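You operate a simulated robot arm through the tools that you are given. There is no shell and no other tool.

Carry out the task below with a simulated two-armed robot. There is one attempt and no reset: what you move stays moved.

Task
Take the yellow polishing cloth from the top of the packing table and lay it out flat on the top of the long table.

The check looks at the end state, three seconds after you hand in, the way a careful person would. Anything else that was tipped, shoved, dropped, spilled or broken makes it a failure. Flat cloth is picked up by pressing the open fingertips on it (5 to 10 N) and closing them slowly along it; thin cloth reads only 2 to 8 mm in the jaws.

Robot
Two 7-joint arms with two-finger parallel grippers on one trunk, on a base that moves. Base frame: it is fixed to the floor where the robot stands at the start and does not move with it; the origin is under the middle of the robot, x ahead of it, y to its left, z up. Lengths are in m, angles in degrees, forces in N, time in s.
The left shoulder is at the start at [0.02, 0.113, 1.097], the right one opposite. With the tool pointing down near the work surface each hand reaches from about 0.22 to 0.6 m from the robot's upright axis, wherever it stands, measured 20 degrees to its own side. Places, roughly: top of the long table [-1, -1.4, 0.9]; yellow polishing cloth [0.5, 0, 0.8]. Payload 1.57 kg a hand.
The TCP of each hand is the grasp point between the finger pads, 0.03 m short of the fingertips. In the tool frame z runs along the fingers and y along their closing line. The gripper opens to 0.08 m. The fingers are 0.017 m wide and 0.012 m thick; the gripper's body (0.04 by 0.082 m) begins 0.08 m behind the TCP.
Orientation is that of the tool frame in the base frame, as [roll, pitch, yaw] about the fixed x, y, z axes, in that order (R = Rz(yaw) Ry(pitch) Rx(roll)). With the fingers straight down and closing along the base's y, the tool's x points along the base's -x, its y along +y and its z along -z.

Tools
- The arms move only by the tool step_arm. It takes "left_commands", "right_commands" or both (then of equal length, played together; a hand with none holds still); each is a list that holds one entry, the list of rows, each a list of 6 numbers: the shift along the base's x, y, z in m, then the turn, a rotation vector about the base's x, y, z in degrees. In form: [[[tx, ty, tz, wx, wy, wz], ...]]. A call has 1 to 20 rows; each row shifts and turns the commanded pose from where the row before left it. "left_hand" and "right_hand" are, for a hand that has rows, the finger opening in m, from 0 to 0.08, set as the call begins (left out, the last holds). A row lasts 0.2 s, in which the tool goes at most 0.05 m and 8.6 degrees; a call with a longer step from one row to the next is refused whole, and so is a gripper value outside its range. A pose out of reach is approached as far as the arm can. The call stops where the force on the tool passes 40 N (or 10 N more than at its start, if that is more) or the arm is blocked; 0.2 s more then pass. Each finger travels about 0.045 m/s and halts on what it meets, pressing with about 27 N; the grip force reading is that of the motor and also rises with nothing between the fingers. The clock runs only during rows and for 0.2 s after the last one: add rows that do not move to give the fingers time. It gives the time, the measured TCP pose, the force on the tool (base axes), the opening and the grip force at its end, in the units of the frame above (readings bear some noise), with the torque about the TCP (base axes, N m) and any sound that the robot's microphone picked up, and new pictures: "show" is both (left out), scene, wrist or none (wrist: the cameras of the hands that moved).
- Cameras (640 x 400 px; columns grow to the right, rows downward): "scene" is now at [0.094, -0.0015, 1.2128]; the picture's right is [-0.02, -1.00, 0.00], its down [-0.64, 0.01, -0.76] and it looks along [0.76, -0.02, -0.64] (base axes); focal length 256 px, centre (320, 200). "left" rides on the left gripper at [0.072, 0.007, -0.122] in its tool frame; the picture's right is [-0.09, 1.00, 0.00], its down [-0.84, -0.08, -0.54] and it looks along [-0.54, -0.05, 0.84] (tool axes); focal length 238 px, centre (320, 200). "right" rides on the right gripper at [0.072, -0.007, -0.122] in its tool frame; the picture's right is [0.09, 1.00, 0.00], its down [-0.84, 0.08, -0.54] and it looks along [-0.54, 0.05, 0.84] (tool axes); focal length 238 px, centre (320, 200). There is no depth. A picture from a camera that has moved, and an enlarged one, comes with that camera's place and axes in the base frame and with its lens.
- move_column(by): moves the trunk up (or, below 0, down) by that many m; the arms and the scene camera ride with it, the base frame stays. It gives what a move gives, with no picture.
- base_move(legs): drives the robot by 1 to 6 legs, each [ahead, left, turn to the left] in m, m and degrees, along the robot's own axes; the way and the turn of a leg run together, so that a leg with both is an arc; at most 1.5 m and 180 degrees a leg. The arms and the cameras ride along, it lands a little off, and it stops where it bumps. It gives what a move gives, and a new picture of the scene camera.
- head_to(pan, tilt): turns the head with the scene camera to pan (to the left, within 80 degrees either way) and tilt (down, from -29 to 69), counted from straight ahead of the robot. It gives what a move gives, and a new picture of the scene camera.
- zoom(camera, box): a new picture of the part [left, top, right, bottom] of that camera's present view, enlarged. It takes no simulated time.
- hand_in(): hands the job in; it is judged then, once.

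Nothing tells you exact positions but the pictures and the camera data. Unless the task says otherwise, let go and move clear before handing in.

The tools are called after ">>>" as a command line: name --argument value ..., lists and objects as JSON in quotes. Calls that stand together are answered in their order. step_arm: Moves the arms, as the interface text tells. Its arguments: {"type":"object","properties":{"left_commands":{"type":"array","items":{"type":"array","items":{"type":"array","items":{"type":"number"}}}},"left_hand":{"type":"number"},"right_commands":{"type":"array","items":{"type":"array","items":{"type":"array","items":{"type":"number"}}}},"right_hand":{"type":"number"},"show":{"type":"string","enum":["both","scene","wrist","none"]}},"required":[]} The other tools are called the same way: move_column (by) moves the trunk up or down; base_move (legs) drives the base; head_to (pan, tilt) turns the head that bears the scene camera; zoom (camera, box) takes an enlarged picture of a part of a camera's view; hand_in () hands the job in.

At the start:

```text
t: 0.0
left_tool_pos: [0.3827, 0.1175, 1.0053]
left_tool_rot: [179.9, 0.0, 180.0]
left_ft_force: [0.5, 0.3, 0.1]
left_wrist_torque: [0.02, 0.01, 0.02]
left_opening: 0.0796
left_finger_force: 0.0
right_tool_pos: [0.2503, -0.1181, 0.9112]
right_tool_rot: [179.8, 0.0, 179.8]
right_ft_force: [0.3, -0.7, 0.5]
right_wrist_torque: [-0.02, 0.01, 0.01]
right_opening: 0.0801
right_finger_force: 0.1
trunk travel left (down, up): [-0.15, 0.42]
robot x, y, heading: [0.0008, 0.0001, 0.1]
head pan, tilt (commanded): [-1.2, 40.1]
```

scene: 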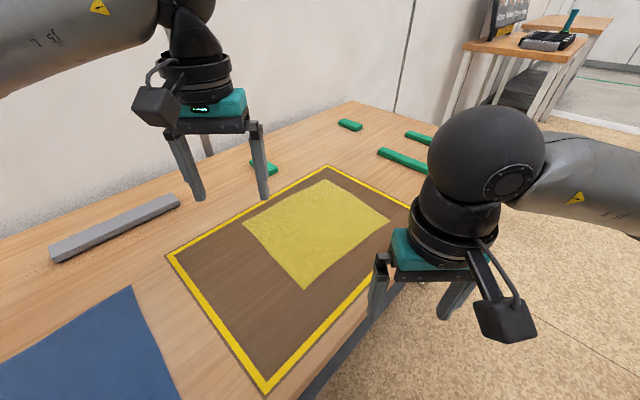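
right: 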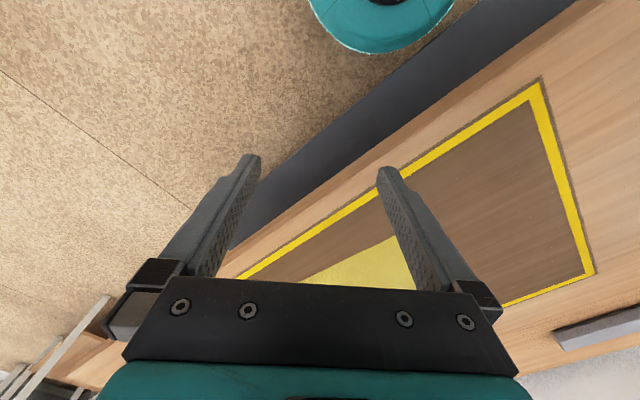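
left: 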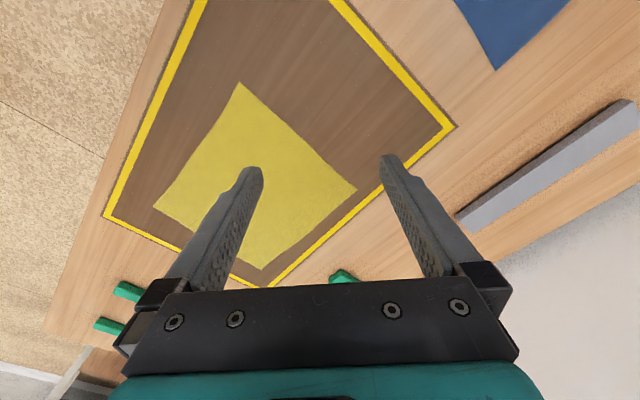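

I see the yellow cloth lying flat, slightly diagonal to me, on the packing table (corners roughly [0.67,-0.04], [0.51,-0.17], [0.34,0.02], [0.51,0.16]), near edge parallel to the table edge. First I look around to see the surroundings and clearances.

>>> head_to --pan -75 --tilt 35

>>> head_to --pan -40 --tilt 60

>>> head_to --pan 0 --tilt 60

>>> head_to --pan 60 --tilt 40

```text
t: 1.5
left_tool_pos: [0.383, 0.1179, 1.0037]
left_tool_rot: [-180.0, 0.0, -180.0]
left_ft_force: [-0.4, -0.2, 0.3]
left_wrist_torque: [0.01, -0.01, 0.0]
left_opening: 0.0804
left_finger_force: 0.0
right_tool_pos: [0.251, -0.1194, 0.9103]
right_tool_rot: [179.8, 0.0, 179.9]
right_ft_force: [0.1, -1.0, -0.2]
right_wrist_torque: [0.01, 0.0, -0.03]
right_opening: 0.0798
right_finger_force: 0.1
trunk travel left (down, up): [-0.15, 0.42]
robot x, y, heading: [-0.0017, -0.0007, 0.3]
head pan, tilt (commanded): [-75.0, 35.0]
camera scene: at [0.032, -0.0847, 1.2206], right [-0.97, -0.26, 0.0], down [-0.15, 0.55, -0.82], along [0.21, -0.79, -0.57], focal length 256 px, centre (320, 200)
```

scene: 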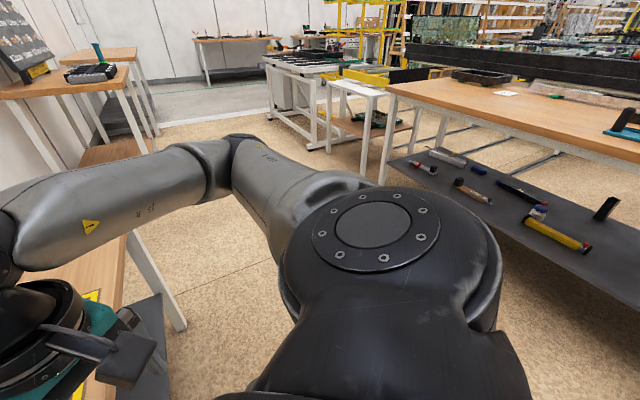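

```text
t: 2.5
left_tool_pos: [0.3828, 0.1176, 1.0059]
left_tool_rot: [179.8, 0.0, 179.9]
left_ft_force: [0.3, 0.3, 0.6]
left_wrist_torque: [0.03, -0.01, 0.01]
left_opening: 0.0798
left_finger_force: 0.0
right_tool_pos: [0.2515, -0.1189, 0.9101]
right_tool_rot: [179.9, 0.0, 179.9]
right_ft_force: [0.3, -0.2, 0.3]
right_wrist_torque: [0.01, 0.01, 0.01]
right_opening: 0.0799
right_finger_force: 0.1
trunk travel left (down, up): [-0.15, 0.42]
robot x, y, heading: [-0.001, 0.0007, -0.2]
head pan, tilt (commanded): [-40.0, 60.0]
camera scene: at [0.0601, -0.0426, 1.1863], right [-0.64, -0.77, 0.0], down [-0.66, 0.56, -0.5], along [0.38, -0.32, -0.87], focal length 256 px, centre (320, 200)
```

scene: 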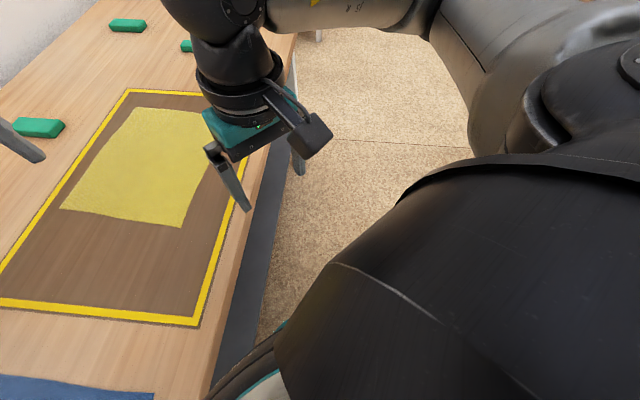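

```text
t: 3.5
left_tool_pos: [0.3837, 0.1177, 1.0047]
left_tool_rot: [-180.0, -0.1, 180.0]
left_ft_force: [1.0, 0.0, -0.2]
left_wrist_torque: [-0.01, -0.01, 0.0]
left_opening: 0.08
left_finger_force: 0.0
right_tool_pos: [0.251, -0.1181, 0.911]
right_tool_rot: [179.8, 0.0, 179.9]
right_ft_force: [0.6, 0.4, 0.1]
right_wrist_torque: [0.02, 0.02, 0.0]
right_opening: 0.0802
right_finger_force: 0.0
trunk travel left (down, up): [-0.15, 0.42]
robot x, y, heading: [0.0008, -0.0008, -0.0]
head pan, tilt (commanded): [0.0, 60.0]
camera scene: at [0.0758, 0.0002, 1.1863], right [0.0, -1.0, 0.0], down [-0.87, 0.0, -0.5], along [0.5, 0.0, -0.87], focal length 256 px, centre (320, 200)
```

scene: 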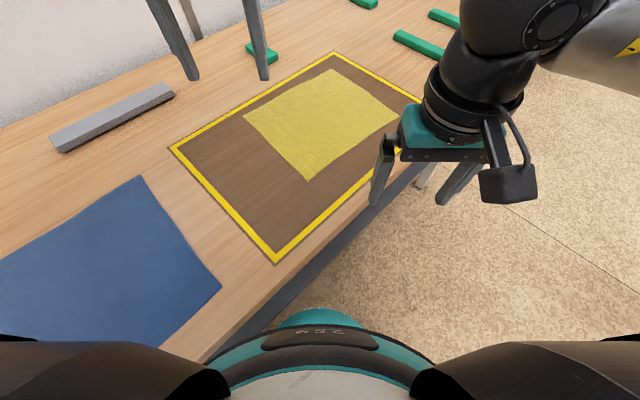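

```text
t: 4.8
left_tool_pos: [0.3823, 0.1177, 1.004]
left_tool_rot: [-180.0, 0.0, -180.0]
left_ft_force: [-0.8, 0.0, 0.3]
left_wrist_torque: [-0.01, 0.02, -0.02]
left_opening: 0.0797
left_finger_force: 0.0
right_tool_pos: [0.2504, -0.118, 0.9102]
right_tool_rot: [180.0, 0.0, 179.9]
right_ft_force: [1.0, 0.0, 0.4]
right_wrist_torque: [-0.02, -0.01, 0.02]
right_opening: 0.08
right_finger_force: 0.0
trunk travel left (down, up): [-0.15, 0.42]
robot x, y, heading: [0.0037, 0.0029, -0.2]
head pan, tilt (commanded): [60.0, 40.0]
camera scene: at [0.0517, 0.0739, 1.213], right [0.87, -0.5, 0.0], down [-0.32, -0.56, -0.77], along [0.38, 0.66, -0.64], focal length 256 px, centre (320, 200)
```

scene: 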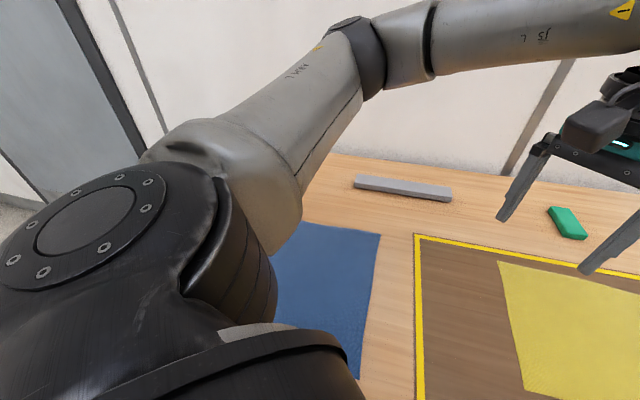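

I see the packing table runs diagonally in front of me, with my base close to its edge, and the long table off to my right/behind with some things on it. I check the base's clearance to the packing table before moving.

>>> head_to --pan 20 --tilt 69

>>> head_to --pan -80 --tilt 10

```text
t: 5.9
left_tool_pos: [0.3829, 0.1177, 1.0052]
left_tool_rot: [180.0, -0.1, -180.0]
left_ft_force: [0.7, 0.2, 0.0]
left_wrist_torque: [-0.05, -0.02, 0.02]
left_opening: 0.08
left_finger_force: 0.0
right_tool_pos: [0.2522, -0.1195, 0.9113]
right_tool_rot: [179.9, 0.1, 179.9]
right_ft_force: [-0.2, 0.3, 0.2]
right_wrist_torque: [0.0, 0.0, 0.0]
right_opening: 0.0799
right_finger_force: 0.2
trunk travel left (down, up): [-0.15, 0.42]
robot x, y, heading: [0.0003, -0.0021, 0.0]
head pan, tilt (commanded): [20.0, 68.8]
camera scene: at [0.0617, 0.0195, 1.1769], right [0.34, -0.94, 0.0], down [-0.88, -0.32, -0.36], along [0.34, 0.12, -0.93], focal length 256 px, centre (320, 200)
```

scene: 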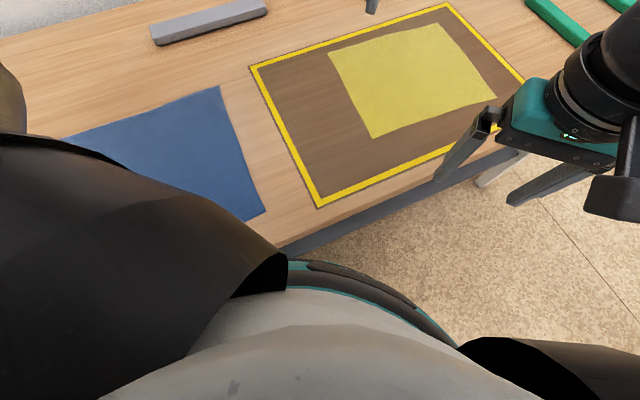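

```text
t: 7.7
left_tool_pos: [0.3828, 0.1172, 1.0044]
left_tool_rot: [179.9, 0.0, -180.0]
left_ft_force: [-0.3, -0.3, 0.0]
left_wrist_torque: [0.01, 0.02, 0.02]
left_opening: 0.0797
left_finger_force: 0.1
right_tool_pos: [0.2521, -0.119, 0.9104]
right_tool_rot: [179.8, 0.0, 180.0]
right_ft_force: [-0.3, 0.2, -0.4]
right_wrist_torque: [0.04, -0.01, -0.01]
right_opening: 0.0802
right_finger_force: 0.1
trunk travel left (down, up): [-0.15, 0.42]
robot x, y, heading: [-0.0009, -0.0008, 0.2]
head pan, tilt (commanded): [-80.0, 10.0]
camera scene: at [0.0253, -0.0913, 1.2607], right [-0.98, -0.17, 0.0], down [-0.03, 0.17, -0.98], along [0.17, -0.97, -0.17], focal length 256 px, centre (320, 200)
```

scene: 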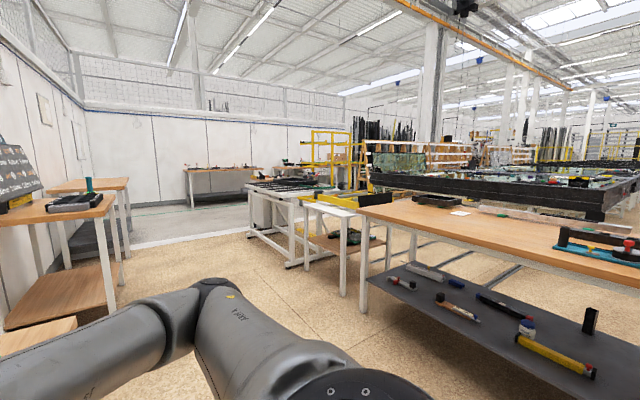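

The base is a disc about 0.2 m in radius just outside the table edge; the cloth's near edge is parallel to the table edge, about 42° to my left. I'll back off slightly, turn left to face the table squarely and slide right so the cloth is straight ahead.

>>> base_move --legs '[[-0.065, -0.06, 0], [0, 0, 42], [0, -0.345, 0]]'

>>> head_to --pan 0 --tilt 50

```text
t: 12.6
left_tool_pos: [0.377, 0.0243, 1.0046]
left_tool_rot: [180.0, 0.0, -137.5]
left_ft_force: [0.5, -0.2, 0.2]
left_wrist_torque: [-0.04, -0.01, 0.02]
left_opening: 0.0801
left_finger_force: 0.0
right_tool_pos: [0.4381, -0.239, 0.9101]
right_tool_rot: [179.9, 0.0, -137.5]
right_ft_force: [0.1, 0.3, 0.2]
right_wrist_torque: [-0.02, 0.02, 0.06]
right_opening: 0.0797
right_finger_force: 0.1
trunk travel left (down, up): [-0.15, 0.42]
robot x, y, heading: [0.1716, -0.3235, 42.7]
head pan, tilt (commanded): [-80.0, 10.0]
camera scene: at [0.2529, -0.371, 1.2607], right [-0.61, -0.79, 0.0], down [-0.14, 0.11, -0.98], along [0.78, -0.6, -0.17], focal length 256 px, centre (320, 200)
```

scene: 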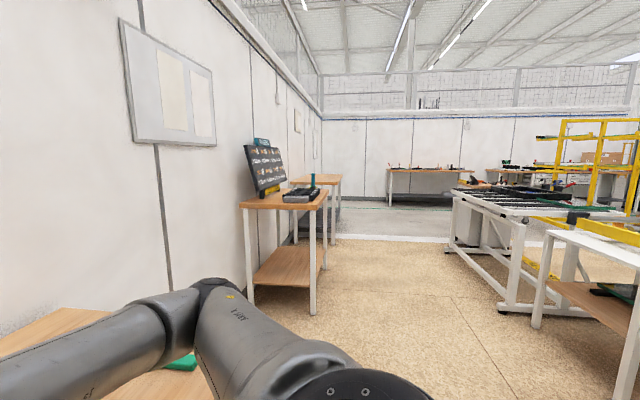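

```text
t: 14.1
left_tool_pos: [0.375, 0.0244, 1.0056]
left_tool_rot: [-180.0, -0.1, -137.5]
left_ft_force: [0.2, -1.1, 0.5]
left_wrist_torque: [0.0, 0.03, 0.01]
left_opening: 0.0798
left_finger_force: 0.0
right_tool_pos: [0.4374, -0.2391, 0.9113]
right_tool_rot: [179.9, 0.1, -137.6]
right_ft_force: [-0.3, -0.5, 0.3]
right_wrist_torque: [0.0, 0.01, 0.0]
right_opening: 0.0799
right_finger_force: 0.1
trunk travel left (down, up): [-0.15, 0.42]
robot x, y, heading: [0.1735, -0.3197, 42.5]
head pan, tilt (commanded): [0.0, 50.0]
camera scene: at [0.2358, -0.2621, 1.1989], right [0.67, -0.74, 0.0], down [-0.57, -0.52, -0.64], along [0.47, 0.43, -0.77], focal length 256 px, centre (320, 200)
```

scene: 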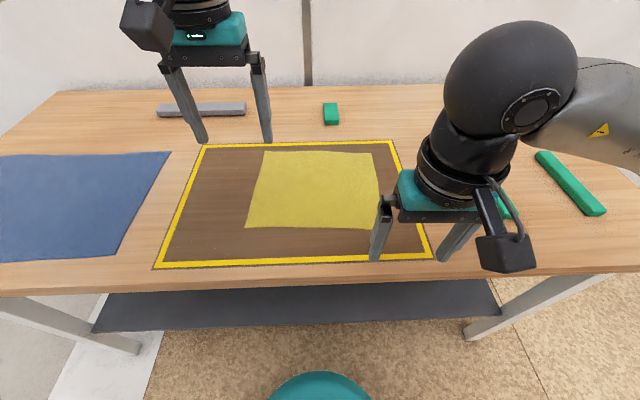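

I now face the table squarely: in my own frame the cloth spans about 0.35–0.57 m ahead and 0.14 m left to 0.11–0.125 m right. I bring both hands above the two near corners, still clear of the cloth, and look through the wrist cameras.

>>> step_arm --left_commands '[[[0.0021, -0.0049, -0.025, 0, 0, 0], [0.0021, -0.0049, -0.025, 0, 0, 0], [0.0021, -0.0049, -0.025, 0, 0, 0], [0.0021, -0.0049, -0.025, 0, 0, 0], [0, 0, -0.01, 0, 0, 0]]]' --right_commands '[[[0.0131, 0.0294, 0, 0, 0, 0], [0.0131, 0.0294, 0, 0, 0, 0], [0.0131, 0.0294, 0, 0, 0, 0], [0.0131, 0.0294, 0, 0, 0, 0], [0, 0, -0.015, 0, 0, 0]]]' --left_hand 0.05 --right_hand 0.05 --show "both"

```text
t: 15.3
left_tool_pos: [0.3846, 0.0054, 0.894]
left_tool_rot: [-179.9, -0.1, -137.5]
left_ft_force: [0.0, -1.0, -0.3]
left_wrist_torque: [0.03, -0.04, -0.01]
left_opening: 0.05
left_finger_force: 0.0
right_tool_pos: [0.4898, -0.1202, 0.895]
right_tool_rot: [180.0, 0.0, -137.6]
right_ft_force: [-0.2, 0.2, -0.1]
right_wrist_torque: [-0.01, 0.01, 0.0]
right_opening: 0.0498
right_finger_force: 0.1
trunk travel left (down, up): [-0.15, 0.42]
robot x, y, heading: [0.1746, -0.3218, 42.7]
head pan, tilt (commanded): [0.0, 50.0]
camera scene: at [0.2358, -0.2621, 1.1989], right [0.68, -0.74, 0.0], down [-0.57, -0.52, -0.64], along [0.47, 0.43, -0.77], focal length 256 px, centre (320, 200)
camera right: at [0.4414, -0.1731, 1.0154], right [-0.74, 0.67, 0.0], down [0.57, 0.62, 0.54], along [0.36, 0.4, -0.84], focal length 238 px, centre (320, 200)
camera left: at [0.3268, -0.0389, 1.0163], right [-0.6, 0.8, 0.0], down [0.67, 0.51, 0.54], along [0.43, 0.33, -0.84], focal length 238 px, centre (320, 200)
```

scene: 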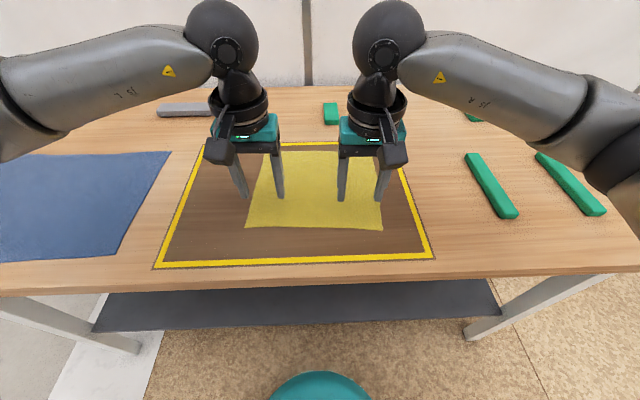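
right: 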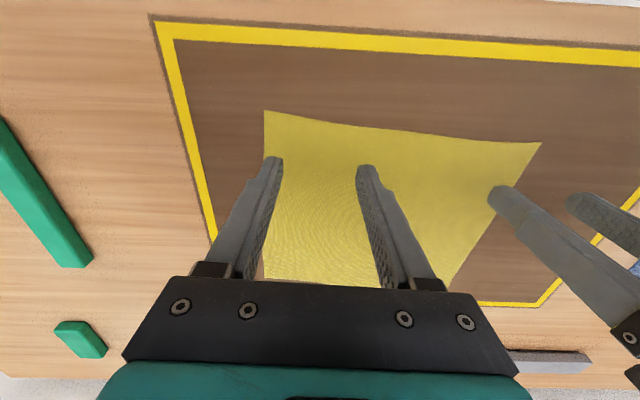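
left: 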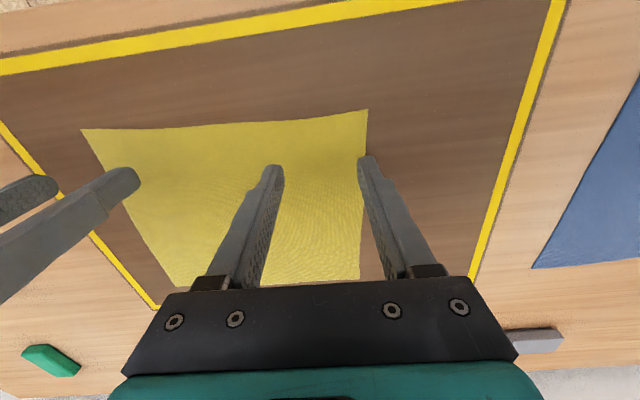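

Both wrist cameras agree that the table top is near z = 0.80 and the near corners are at about 0.354/+0.142 and 0.346/−0.115 in my frame. I trim the positions a little and lower both hands to just above the cloth.

>>> step_arm --left_commands '[[[-0.001, -0.0078, -0.02, 0, 0, 0], [0, 0, -0.02, 0, 0, 0], [0, 0, -0.015, 0, 0, 0], [0, 0, 0, 0, 0, 0]]]' --right_commands '[[[-0.003, -0.0027, -0.02, 0, 0, 0], [0, 0, -0.02, 0, 0, 0], [0, 0, -0.015, 0, 0, 0], [0, 0, 0, 0, 0, 0]]]' --left_hand 0.045 --right_hand 0.045 --show "both"

```text
t: 16.3
left_tool_pos: [0.3839, -0.0027, 0.8372]
left_tool_rot: [179.9, 0.0, -137.5]
left_ft_force: [0.3, 0.5, -0.2]
left_wrist_torque: [0.02, -0.02, -0.02]
left_opening: 0.0447
left_finger_force: 0.0
right_tool_pos: [0.4859, -0.1238, 0.8392]
right_tool_rot: [-180.0, 0.0, -137.7]
right_ft_force: [0.1, -1.0, 0.4]
right_wrist_torque: [-0.03, 0.0, -0.03]
right_opening: 0.0451
right_finger_force: 0.0
trunk travel left (down, up): [-0.15, 0.42]
robot x, y, heading: [0.1693, -0.3195, 42.6]
head pan, tilt (commanded): [0.0, 50.0]
camera scene: at [0.2358, -0.2621, 1.1989], right [0.68, -0.74, 0.0], down [-0.57, -0.52, -0.64], along [0.47, 0.43, -0.77], focal length 256 px, centre (320, 200)
camera right: at [0.4381, -0.1762, 0.9598], right [-0.74, 0.67, 0.0], down [0.57, 0.62, 0.54], along [0.36, 0.4, -0.84], focal length 238 px, centre (320, 200)
camera left: at [0.3259, -0.0472, 0.96], right [-0.6, 0.8, 0.0], down [0.67, 0.51, 0.54], along [0.43, 0.33, -0.84], focal length 238 px, centre (320, 200)
```

scene: 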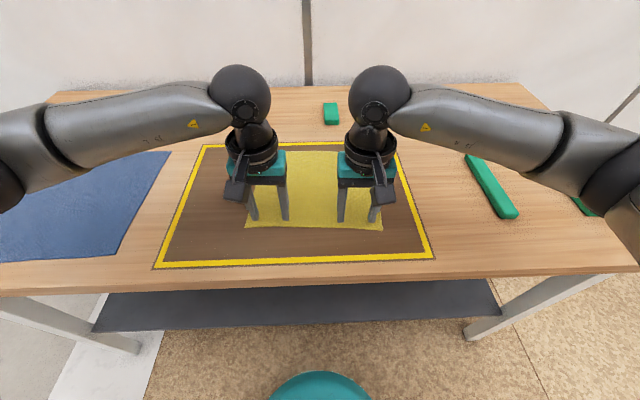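
right: 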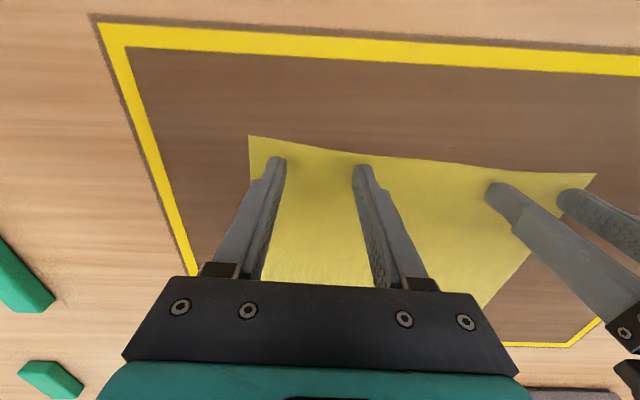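
left: 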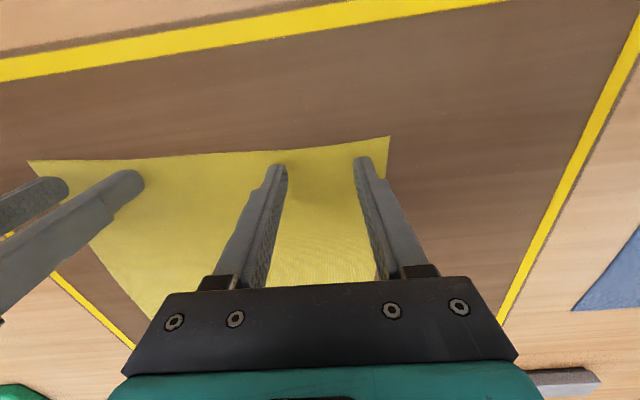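

Both hands' fingertips sit about 7–9 mm above the cloth, right inside the near corners. Now I lower slowly until they press lightly.

>>> step_arm --left_commands '[[[0, 0, -0.003, 0, 0, 0], [0, 0, -0.002, 0, 0, 0], [0, 0, -0.002, 0, 0, 0], [0, 0, 0, 0, 0, 0]]]' --right_commands '[[[0, 0, -0.003, 0, 0, 0], [0, 0, -0.002, 0, 0, 0], [0, 0, -0.003, 0, 0, 0], [0, 0, 0, 0, 0, 0]]]' --show "none"

```text
t: 17.3
left_tool_pos: [0.383, -0.0031, 0.8322]
left_tool_rot: [-179.9, 0.0, -137.5]
left_ft_force: [-0.3, -0.2, -0.4]
left_wrist_torque: [0.05, -0.03, -0.04]
left_opening: 0.045
left_finger_force: 0.0
right_tool_pos: [0.487, -0.1244, 0.8332]
right_tool_rot: [179.8, 0.0, -137.7]
right_ft_force: [-0.6, 0.4, -0.2]
right_wrist_torque: [-0.03, 0.03, 0.02]
right_opening: 0.0449
right_finger_force: 0.0
trunk travel left (down, up): [-0.15, 0.42]
robot x, y, heading: [0.1719, -0.3257, 42.6]
head pan, tilt (commanded): [0.0, 50.0]
```

>>> step_arm --left_commands '[[[0, 0, -0.001, 0, 0, 0], [0, 0, -0.001, 0, 0, 0], [0, 0, 0, 0, 0, 0]]]' --right_commands '[[[0, 0, -0.001, 0, 0, 0], [0, 0, -0.001, 0, 0, 0], [0, 0, 0, 0, 0, 0]]]' --show "none"

```text
t: 18.1
left_tool_pos: [0.3829, -0.0024, 0.8324]
left_tool_rot: [180.0, 0.1, -137.5]
left_ft_force: [-1.7, -0.3, 6.6]
left_wrist_torque: [0.02, 0.12, 0.02]
left_opening: 0.045
left_finger_force: 0.0
right_tool_pos: [0.4858, -0.125, 0.8313]
right_tool_rot: [179.9, 0.1, -137.6]
right_ft_force: [0.2, -0.3, 2.8]
right_wrist_torque: [-0.02, 0.0, 0.01]
right_opening: 0.0448
right_finger_force: 0.1
trunk travel left (down, up): [-0.15, 0.42]
robot x, y, heading: [0.1724, -0.3249, 42.5]
head pan, tilt (commanded): [0.0, 50.0]
```

Both fingertips touch: left presses with about 6.6 N, right 2.8 N. I add a touch on the right and begin closing slowly.

>>> step_arm --left_commands '[[[0, 0, 0, 0, 0, 0], [0, 0, 0, 0, 0, 0]]]' --right_commands '[[[0, 0, -0.001, 0, 0, 0], [0, 0, 0, 0, 0, 0]]]' --left_hand 0.04 --right_hand 0.043 --show "wrist"

```text
t: 18.7
left_tool_pos: [0.383, -0.0035, 0.8316]
left_tool_rot: [-179.8, 0.1, -137.4]
left_ft_force: [1.2, -0.3, 6.7]
left_wrist_torque: [0.04, 0.03, -0.02]
left_opening: 0.04
left_finger_force: 0.0
right_tool_pos: [0.4872, -0.1242, 0.8323]
right_tool_rot: [179.8, 0.2, -137.5]
right_ft_force: [-1.4, -0.7, 14.1]
right_wrist_torque: [-0.32, -0.16, -0.04]
right_opening: 0.0427
right_finger_force: 0.0
trunk travel left (down, up): [-0.15, 0.42]
robot x, y, heading: [0.173, -0.3217, 42.7]
head pan, tilt (commanded): [0.0, 50.0]
camera right: at [0.4383, -0.1766, 0.9512], right [-0.74, 0.67, 0.0], down [0.57, 0.62, 0.55], along [0.37, 0.4, -0.84], focal length 238 px, centre (320, 200)
camera left: at [0.3247, -0.0477, 0.9533], right [-0.6, 0.8, 0.0], down [0.67, 0.51, 0.54], along [0.43, 0.33, -0.84], focal length 238 px, centre (320, 200)
```

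right: 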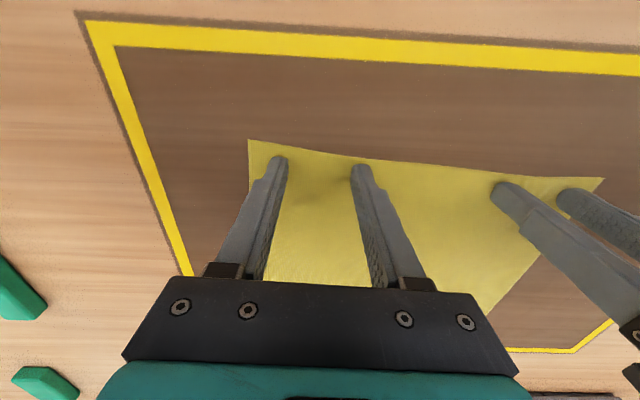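
left: 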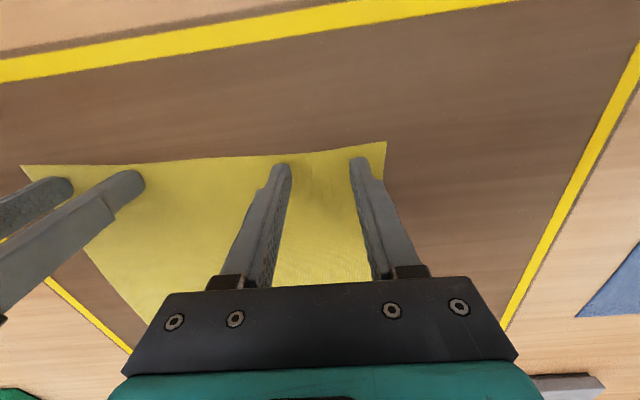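

Right reads about 14 N, a bit much, so I ease it by half a millimetre and go on closing both grippers in small steps.

>>> step_arm --left_commands '[[[0, 0, 0, 0, 0, 0], [0, 0, 0, 0, 0, 0]]]' --right_commands '[[[0, 0, -0.0, 0, 0, 0], [0, 0, 0.0005, 0, 0, 0]]]' --left_hand 0.034 --right_hand 0.036 --show "none"

>>> step_arm --left_commands '[[[0, 0, 0, 0, 0, 0], [0, 0, 0, 0, 0, 0]]]' --right_commands '[[[0, 0, 0, 0, 0, 0], [0, 0, 0, 0, 0, 0]]]' --left_hand 0.028 --right_hand 0.03 --show "wrist"

```text
t: 19.3
left_tool_pos: [0.3833, -0.0039, 0.8313]
left_tool_rot: [-179.9, 0.1, -137.6]
left_ft_force: [1.7, -1.3, 8.9]
left_wrist_torque: [0.04, 0.04, 0.02]
left_opening: 0.0345
left_finger_force: 0.9
right_tool_pos: [0.4867, -0.1239, 0.8315]
right_tool_rot: [179.9, 0.2, -137.7]
right_ft_force: [1.5, 1.7, 19.1]
right_wrist_torque: [-0.23, -0.18, 0.06]
right_opening: 0.036
right_finger_force: 0.1
trunk travel left (down, up): [-0.15, 0.42]
robot x, y, heading: [0.1719, -0.3232, 42.5]
head pan, tilt (commanded): [0.0, 50.0]
```

```text
t: 19.9
left_tool_pos: [0.3816, -0.0036, 0.8309]
left_tool_rot: [179.9, 0.1, -137.4]
left_ft_force: [0.5, -0.2, 9.2]
left_wrist_torque: [-0.02, 0.03, 0.0]
left_opening: 0.0266
left_finger_force: 0.2
right_tool_pos: [0.4856, -0.1244, 0.8313]
right_tool_rot: [179.8, 0.2, -137.5]
right_ft_force: [1.3, 1.4, 21.4]
right_wrist_torque: [-0.31, -0.14, 0.02]
right_opening: 0.0301
right_finger_force: 0.5
trunk travel left (down, up): [-0.15, 0.42]
robot x, y, heading: [0.1702, -0.3225, 42.8]
head pan, tilt (commanded): [0.0, 50.0]
camera right: at [0.4379, -0.1769, 0.9512], right [-0.74, 0.67, 0.0], down [0.57, 0.62, 0.55], along [0.37, 0.4, -0.84], focal length 238 px, centre (320, 200)
camera left: at [0.3242, -0.048, 0.9533], right [-0.6, 0.8, 0.0], down [0.67, 0.51, 0.54], along [0.43, 0.33, -0.84], focal length 238 px, centre (320, 200)
```

right: 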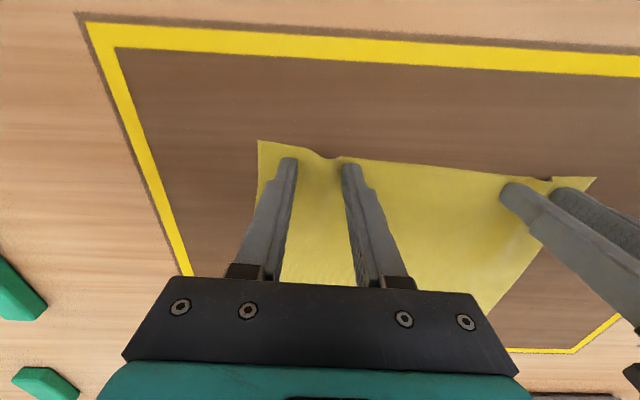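
left: 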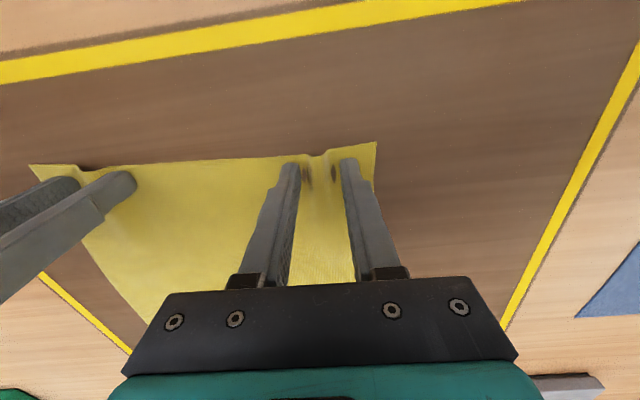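

A fold is rising between the fingers of both hands. The right presses too hard (about 21 N), so I ease it up by 1 mm and keep closing.

>>> step_arm --left_commands '[[[0, 0, 0, 0, 0, 0], [0, 0, 0, 0, 0, 0]]]' --right_commands '[[[0, 0, 0.001, 0, 0, 0], [0, 0, 0, 0, 0, 0]]]' --left_hand 0.022 --right_hand 0.026 --show "none"

```text
t: 20.5
left_tool_pos: [0.3828, -0.0033, 0.8309]
left_tool_rot: [-179.9, 0.1, -137.5]
left_ft_force: [-0.6, -2.6, 11.9]
left_wrist_torque: [-0.06, 0.07, 0.06]
left_opening: 0.0227
left_finger_force: 0.6
right_tool_pos: [0.4865, -0.1243, 0.8322]
right_tool_rot: [-180.0, 0.0, -137.6]
right_ft_force: [-0.6, 3.1, 13.5]
right_wrist_torque: [0.0, -0.04, 0.04]
right_opening: 0.0256
right_finger_force: 0.0
trunk travel left (down, up): [-0.15, 0.42]
robot x, y, heading: [0.1756, -0.321, 42.5]
head pan, tilt (commanded): [0.0, 50.0]
```

>>> step_arm --left_commands '[[[0, 0, 0.0003, 0, 0, 0], [0, 0, 0, 0, 0, 0]]]' --right_commands '[[[0, 0, 0.0005, 0, 0, 0], [0, 0, 0, 0, 0, 0]]]' --left_hand 0.016 --right_hand 0.019 --show "none"

>>> step_arm --left_commands '[[[0, 0, 0, 0, 0, 0], [0, 0, 0, 0, 0, 0]]]' --right_commands '[[[0, 0, 0, 0, 0, 0], [0, 0, 0, 0, 0, 0]]]' --left_hand 0.011 --right_hand 0.013 --show "wrist"

```text
t: 21.1
left_tool_pos: [0.3821, -0.0035, 0.8309]
left_tool_rot: [180.0, 0.1, -137.5]
left_ft_force: [2.3, -0.7, 11.1]
left_wrist_torque: [-0.04, 0.01, 0.05]
left_opening: 0.0153
left_finger_force: 0.1
right_tool_pos: [0.4876, -0.1254, 0.8306]
right_tool_rot: [179.9, -0.1, -137.6]
right_ft_force: [-2.3, 0.7, 6.1]
right_wrist_torque: [-0.05, 0.05, 0.01]
right_opening: 0.0186
right_finger_force: 0.1
trunk travel left (down, up): [-0.15, 0.42]
robot x, y, heading: [0.1703, -0.3192, 42.9]
head pan, tilt (commanded): [0.0, 50.0]
```

```text
t: 21.7
left_tool_pos: [0.3821, -0.0015, 0.8315]
left_tool_rot: [-179.9, 0.0, -137.4]
left_ft_force: [0.7, -2.1, 11.0]
left_wrist_torque: [-0.02, -0.01, -0.01]
left_opening: 0.0116
left_finger_force: 0.7
right_tool_pos: [0.4866, -0.1254, 0.8321]
right_tool_rot: [179.9, 0.1, -137.7]
right_ft_force: [-1.5, 0.0, 1.1]
right_wrist_torque: [-0.01, 0.01, 0.02]
right_opening: 0.0137
right_finger_force: 0.4
trunk travel left (down, up): [-0.15, 0.42]
robot x, y, heading: [0.1702, -0.3223, 42.7]
head pan, tilt (commanded): [0.0, 50.0]
camera right: at [0.4385, -0.1768, 0.9517], right [-0.74, 0.67, 0.0], down [0.57, 0.62, 0.54], along [0.36, 0.4, -0.84], focal length 238 px, centre (320, 200)
camera left: at [0.3244, -0.0477, 0.9533], right [-0.6, 0.8, 0.0], down [0.67, 0.51, 0.54], along [0.43, 0.33, -0.84], focal length 238 px, centre (320, 200)
```

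right: 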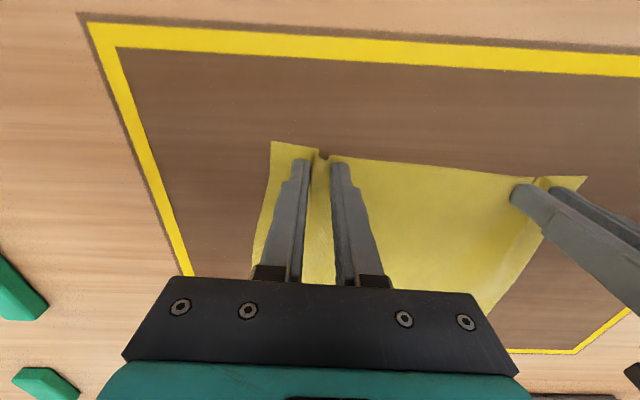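
left: 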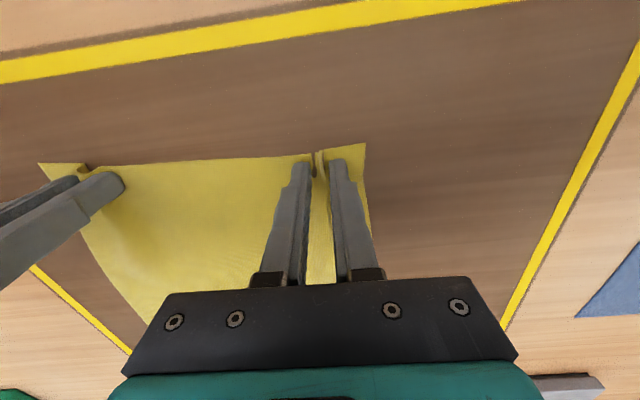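

Good folds stand between the fingers of both hands. Now I close both fully, with slight pressure restored on the right.

>>> step_arm --left_commands '[[[0, 0, 0, 0, 0, 0], [0, 0, 0, 0, 0, 0]]]' --right_commands '[[[0, 0, -0.0004, 0, 0, 0], [0, 0, 0, 0, 0, 0]]]' --left_hand 0.006 --right_hand 0.008 --show "none"

>>> step_arm --left_commands '[[[0, 0, 0, 0, 0, 0], [0, 0, 0, 0, 0, 0], [0, 0, 0, 0, 0, 0]]]' --right_commands '[[[0, 0, 0, 0, 0, 0], [0, 0, 0, 0, 0, 0], [0, 0, 0, 0, 0, 0]]]' --left_hand 0.0 --right_hand 0.0 --show "wrist"

```text
t: 22.3
left_tool_pos: [0.382, -0.0042, 0.832]
left_tool_rot: [-180.0, 0.1, -137.5]
left_ft_force: [0.0, 0.9, 10.9]
left_wrist_torque: [-0.01, 0.03, 0.0]
left_opening: 0.0062
left_finger_force: 0.1
right_tool_pos: [0.4852, -0.1252, 0.8313]
right_tool_rot: [179.9, 0.1, -137.7]
right_ft_force: [0.7, -0.9, 2.3]
right_wrist_torque: [-0.02, -0.01, -0.02]
right_opening: 0.008
right_finger_force: 0.0
trunk travel left (down, up): [-0.15, 0.42]
robot x, y, heading: [0.1738, -0.3226, 42.4]
head pan, tilt (commanded): [0.0, 50.0]
```

```text
t: 23.1
left_tool_pos: [0.383, -0.0043, 0.8311]
left_tool_rot: [179.9, 0.1, -137.6]
left_ft_force: [0.2, -1.3, 9.4]
left_wrist_torque: [-0.09, 0.04, 0.05]
left_opening: 0.0018
left_finger_force: 23.4
right_tool_pos: [0.4856, -0.1243, 0.8316]
right_tool_rot: [180.0, 0.2, -137.6]
right_ft_force: [-0.8, 1.2, 0.5]
right_wrist_torque: [0.03, 0.01, 0.02]
right_opening: 0.0017
right_finger_force: 23.8
trunk travel left (down, up): [-0.15, 0.42]
robot x, y, heading: [0.1744, -0.3215, 42.4]
head pan, tilt (commanded): [0.0, 50.0]
camera right: at [0.4384, -0.1763, 0.9516], right [-0.74, 0.67, 0.0], down [0.57, 0.62, 0.54], along [0.36, 0.4, -0.84], focal length 238 px, centre (320, 200)
camera left: at [0.3245, -0.0477, 0.9533], right [-0.6, 0.8, 0.0], down [0.67, 0.51, 0.54], along [0.43, 0.33, -0.84], focal length 238 px, centre (320, 200)
```

right: 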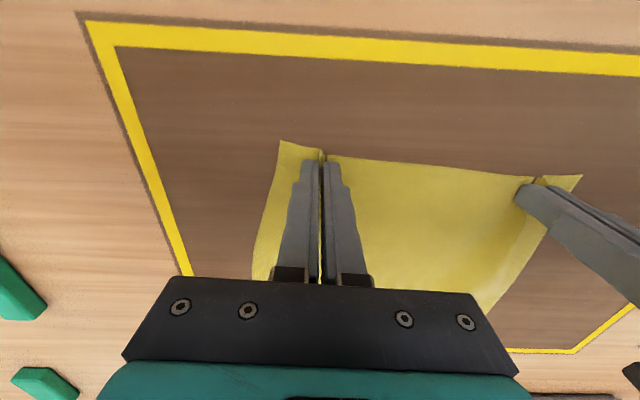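
left: 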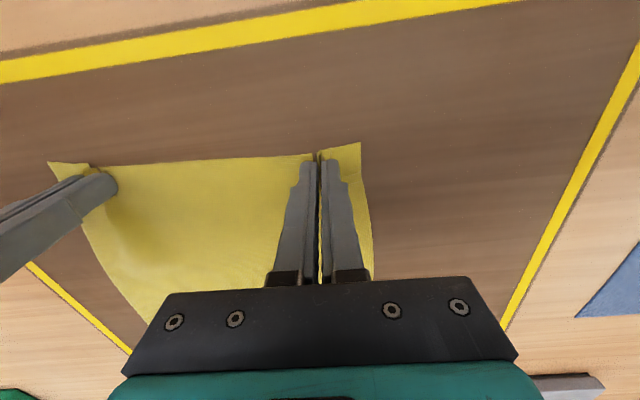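

Both jaws read about 1.7–1.8 mm with firm grip, and the folds are visible between the fingers. I lift both together slowly by a few centimetres to check that the cloth comes along.

>>> step_arm --left_commands '[[[0, 0, 0.005, 0, 0, 0], [0, 0, 0.01, 0, 0, 0], [0, 0, 0.01, 0, 0, 0], [0, 0, 0.01, 0, 0, 0], [0, 0, 0.01, 0, 0, 0]]]' --right_commands '[[[0, 0, 0.005, 0, 0, 0], [0, 0, 0.01, 0, 0, 0], [0, 0, 0.01, 0, 0, 0], [0, 0, 0.01, 0, 0, 0], [0, 0, 0.01, 0, 0, 0]]]' --show "both"

```text
t: 24.3
left_tool_pos: [0.3828, -0.004, 0.8763]
left_tool_rot: [180.0, 0.1, -137.4]
left_ft_force: [0.1, 0.6, -0.1]
left_wrist_torque: [0.01, 0.03, -0.03]
left_opening: 0.0016
left_finger_force: 23.7
right_tool_pos: [0.4856, -0.1233, 0.8766]
right_tool_rot: [179.9, 0.0, -137.6]
right_ft_force: [-0.2, -1.4, 0.1]
right_wrist_torque: [-0.04, 0.02, -0.03]
right_opening: 0.0018
right_finger_force: 23.9
trunk travel left (down, up): [-0.15, 0.42]
robot x, y, heading: [0.1755, -0.323, 42.5]
head pan, tilt (commanded): [0.0, 50.0]
camera scene: at [0.2358, -0.2621, 1.1989], right [0.68, -0.74, 0.0], down [-0.57, -0.52, -0.64], along [0.47, 0.43, -0.77], focal length 256 px, centre (320, 200)
camera right: at [0.4381, -0.1757, 0.9976], right [-0.74, 0.67, 0.0], down [0.57, 0.62, 0.54], along [0.36, 0.4, -0.84], focal length 238 px, centre (320, 200)
camera left: at [0.3245, -0.0478, 0.9992], right [-0.61, 0.8, 0.0], down [0.67, 0.51, 0.54], along [0.43, 0.33, -0.84], focal length 238 px, centre (320, 200)
```

scene: 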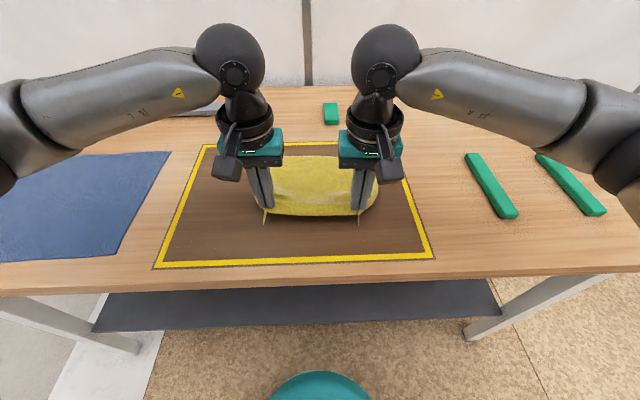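
right: 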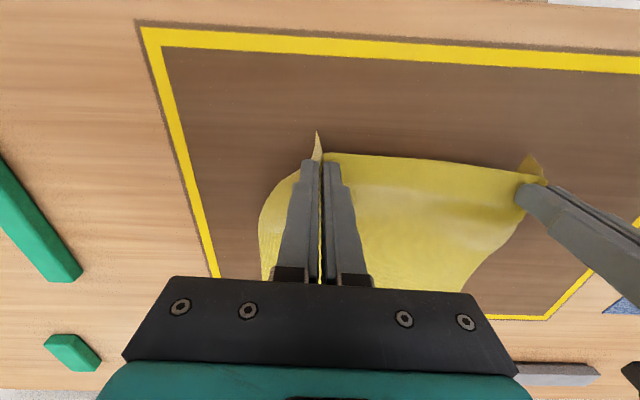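
left: 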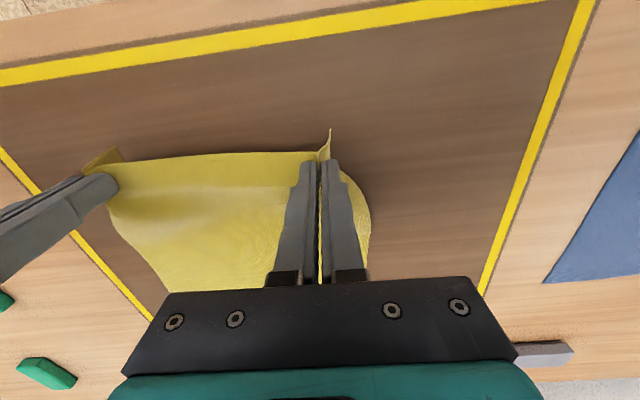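

Both hands hold the cloth, taut between them with the small corners dangling. I raise the trunk to lift the cloth clear off the table.

>>> move_column --by 0.12

>>> move_column --by 0.18

>>> head_to --pan 0 --tilt 55

```text
t: 25.8
left_tool_pos: [0.3823, -0.0038, 0.9962]
left_tool_rot: [179.9, 0.0, -137.5]
left_ft_force: [-0.3, 0.2, -1.1]
left_wrist_torque: [-0.02, 0.02, 0.0]
left_opening: 0.0018
left_finger_force: 22.5
right_tool_pos: [0.4872, -0.1228, 0.9963]
right_tool_rot: [179.9, 0.0, -137.6]
right_ft_force: [-0.1, 1.0, 0.3]
right_wrist_torque: [-0.03, 0.03, 0.0]
right_opening: 0.0016
right_finger_force: 23.4
trunk travel left (down, up): [-0.27, 0.3]
robot x, y, heading: [0.1747, -0.3218, 42.4]
head pan, tilt (commanded): [0.0, 50.0]
```

```text
t: 27.8
left_tool_pos: [0.383, -0.0028, 1.1764]
left_tool_rot: [180.0, 0.0, -137.5]
left_ft_force: [0.5, -0.1, -0.1]
left_wrist_torque: [0.02, 0.01, -0.03]
left_opening: 0.0018
left_finger_force: 23.2
right_tool_pos: [0.4863, -0.1233, 1.1766]
right_tool_rot: [179.9, 0.1, -137.5]
right_ft_force: [0.3, 1.0, -0.5]
right_wrist_torque: [-0.02, 0.01, 0.03]
right_opening: 0.0016
right_finger_force: 23.0
trunk travel left (down, up): [-0.45, 0.12]
robot x, y, heading: [0.1709, -0.3225, 42.6]
head pan, tilt (commanded): [0.0, 50.0]
```

```text
t: 28.5
left_tool_pos: [0.3829, -0.0032, 1.1758]
left_tool_rot: [-180.0, 0.1, -137.5]
left_ft_force: [-1.0, 0.1, 1.4]
left_wrist_torque: [-0.01, -0.04, 0.01]
left_opening: 0.0017
left_finger_force: 23.5
right_tool_pos: [0.4876, -0.1238, 1.1784]
right_tool_rot: [179.9, -0.1, -137.6]
right_ft_force: [-0.2, -0.4, -0.1]
right_wrist_torque: [-0.03, -0.01, 0.0]
right_opening: 0.0017
right_finger_force: 23.1
trunk travel left (down, up): [-0.45, 0.12]
robot x, y, heading: [0.1696, -0.3215, 42.2]
head pan, tilt (commanded): [0.0, 55.0]
camera scene: at [0.2322, -0.2654, 1.4924], right [0.68, -0.74, 0.0], down [-0.6, -0.55, -0.57], along [0.42, 0.39, -0.82], focal length 256 px, centre (320, 200)
```

scene: 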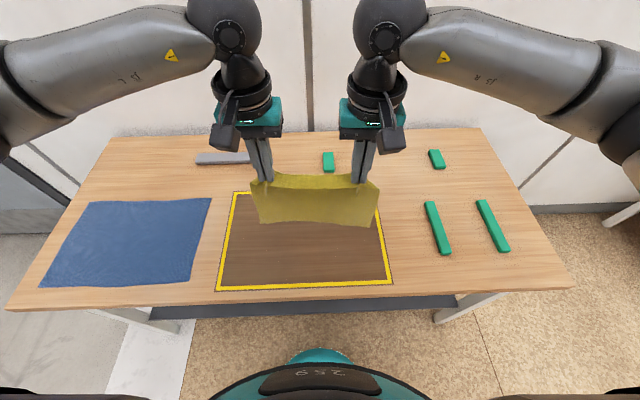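

The cloth hangs cleanly like a banner between both hands. The long table lies directly behind me, parallel, about 1.3 m across the aisle; I back up to mid-aisle and turn.

>>> base_move --legs '[[-0.38, 0, 0], [0, 0, -90]]'

>>> head_to --pan -60 --tilt 25

```text
t: 34.7
left_tool_pos: [0.2133, -0.7844, 1.1761]
left_tool_rot: [-180.0, 0.1, 133.2]
left_ft_force: [-0.1, -0.1, 0.1]
left_wrist_torque: [0.01, 0.01, 0.04]
left_opening: 0.0016
left_finger_force: 24.0
right_tool_pos: [0.0933, -0.8894, 1.177]
right_tool_rot: [179.8, 0.0, 132.9]
right_ft_force: [0.3, -0.4, -0.9]
right_wrist_torque: [-0.01, 0.01, 0.0]
right_opening: 0.0017
right_finger_force: 23.2
trunk travel left (down, up): [-0.45, 0.12]
robot x, y, heading: [-0.1061, -0.5775, -47.0]
head pan, tilt (commanded): [0.0, 55.0]
camera scene: at [-0.0521, -0.6375, 1.4923], right [-0.73, -0.68, 0.0], down [-0.56, 0.6, -0.57], along [0.39, -0.42, -0.82], focal length 256 px, centre (320, 200)
```

scene: 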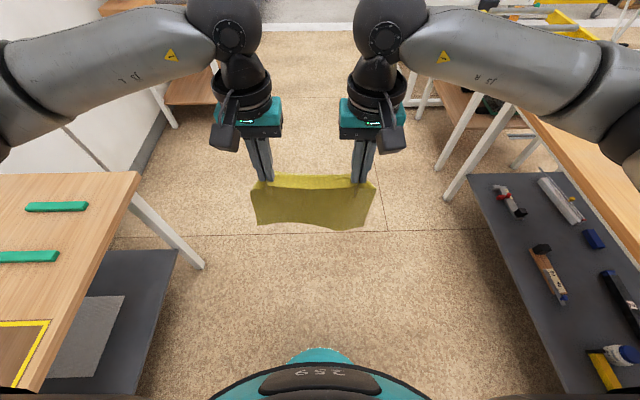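

```text
t: 36.0
left_tool_pos: [0.2136, -0.7841, 1.1764]
left_tool_rot: [-180.0, -0.1, 133.3]
left_ft_force: [-0.4, -0.6, 0.5]
left_wrist_torque: [0.02, 0.01, 0.02]
left_opening: 0.0018
left_finger_force: 23.2
right_tool_pos: [0.0933, -0.8892, 1.1771]
right_tool_rot: [179.9, -0.1, 133.1]
right_ft_force: [0.4, 0.0, 0.3]
right_wrist_torque: [0.01, 0.0, 0.06]
right_opening: 0.0016
right_finger_force: 23.3
trunk travel left (down, up): [-0.45, 0.12]
robot x, y, heading: [-0.1049, -0.5806, -47.0]
head pan, tilt (commanded): [-60.0, 25.0]
camera scene: at [-0.128, -0.673, 1.5363], right [-0.96, 0.29, 0.0], down [0.12, 0.4, -0.91], along [-0.26, -0.87, -0.42], focal length 256 px, centre (320, 200)
```

scene: 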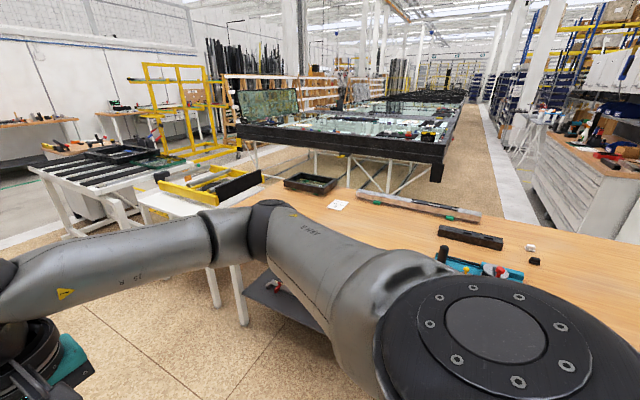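

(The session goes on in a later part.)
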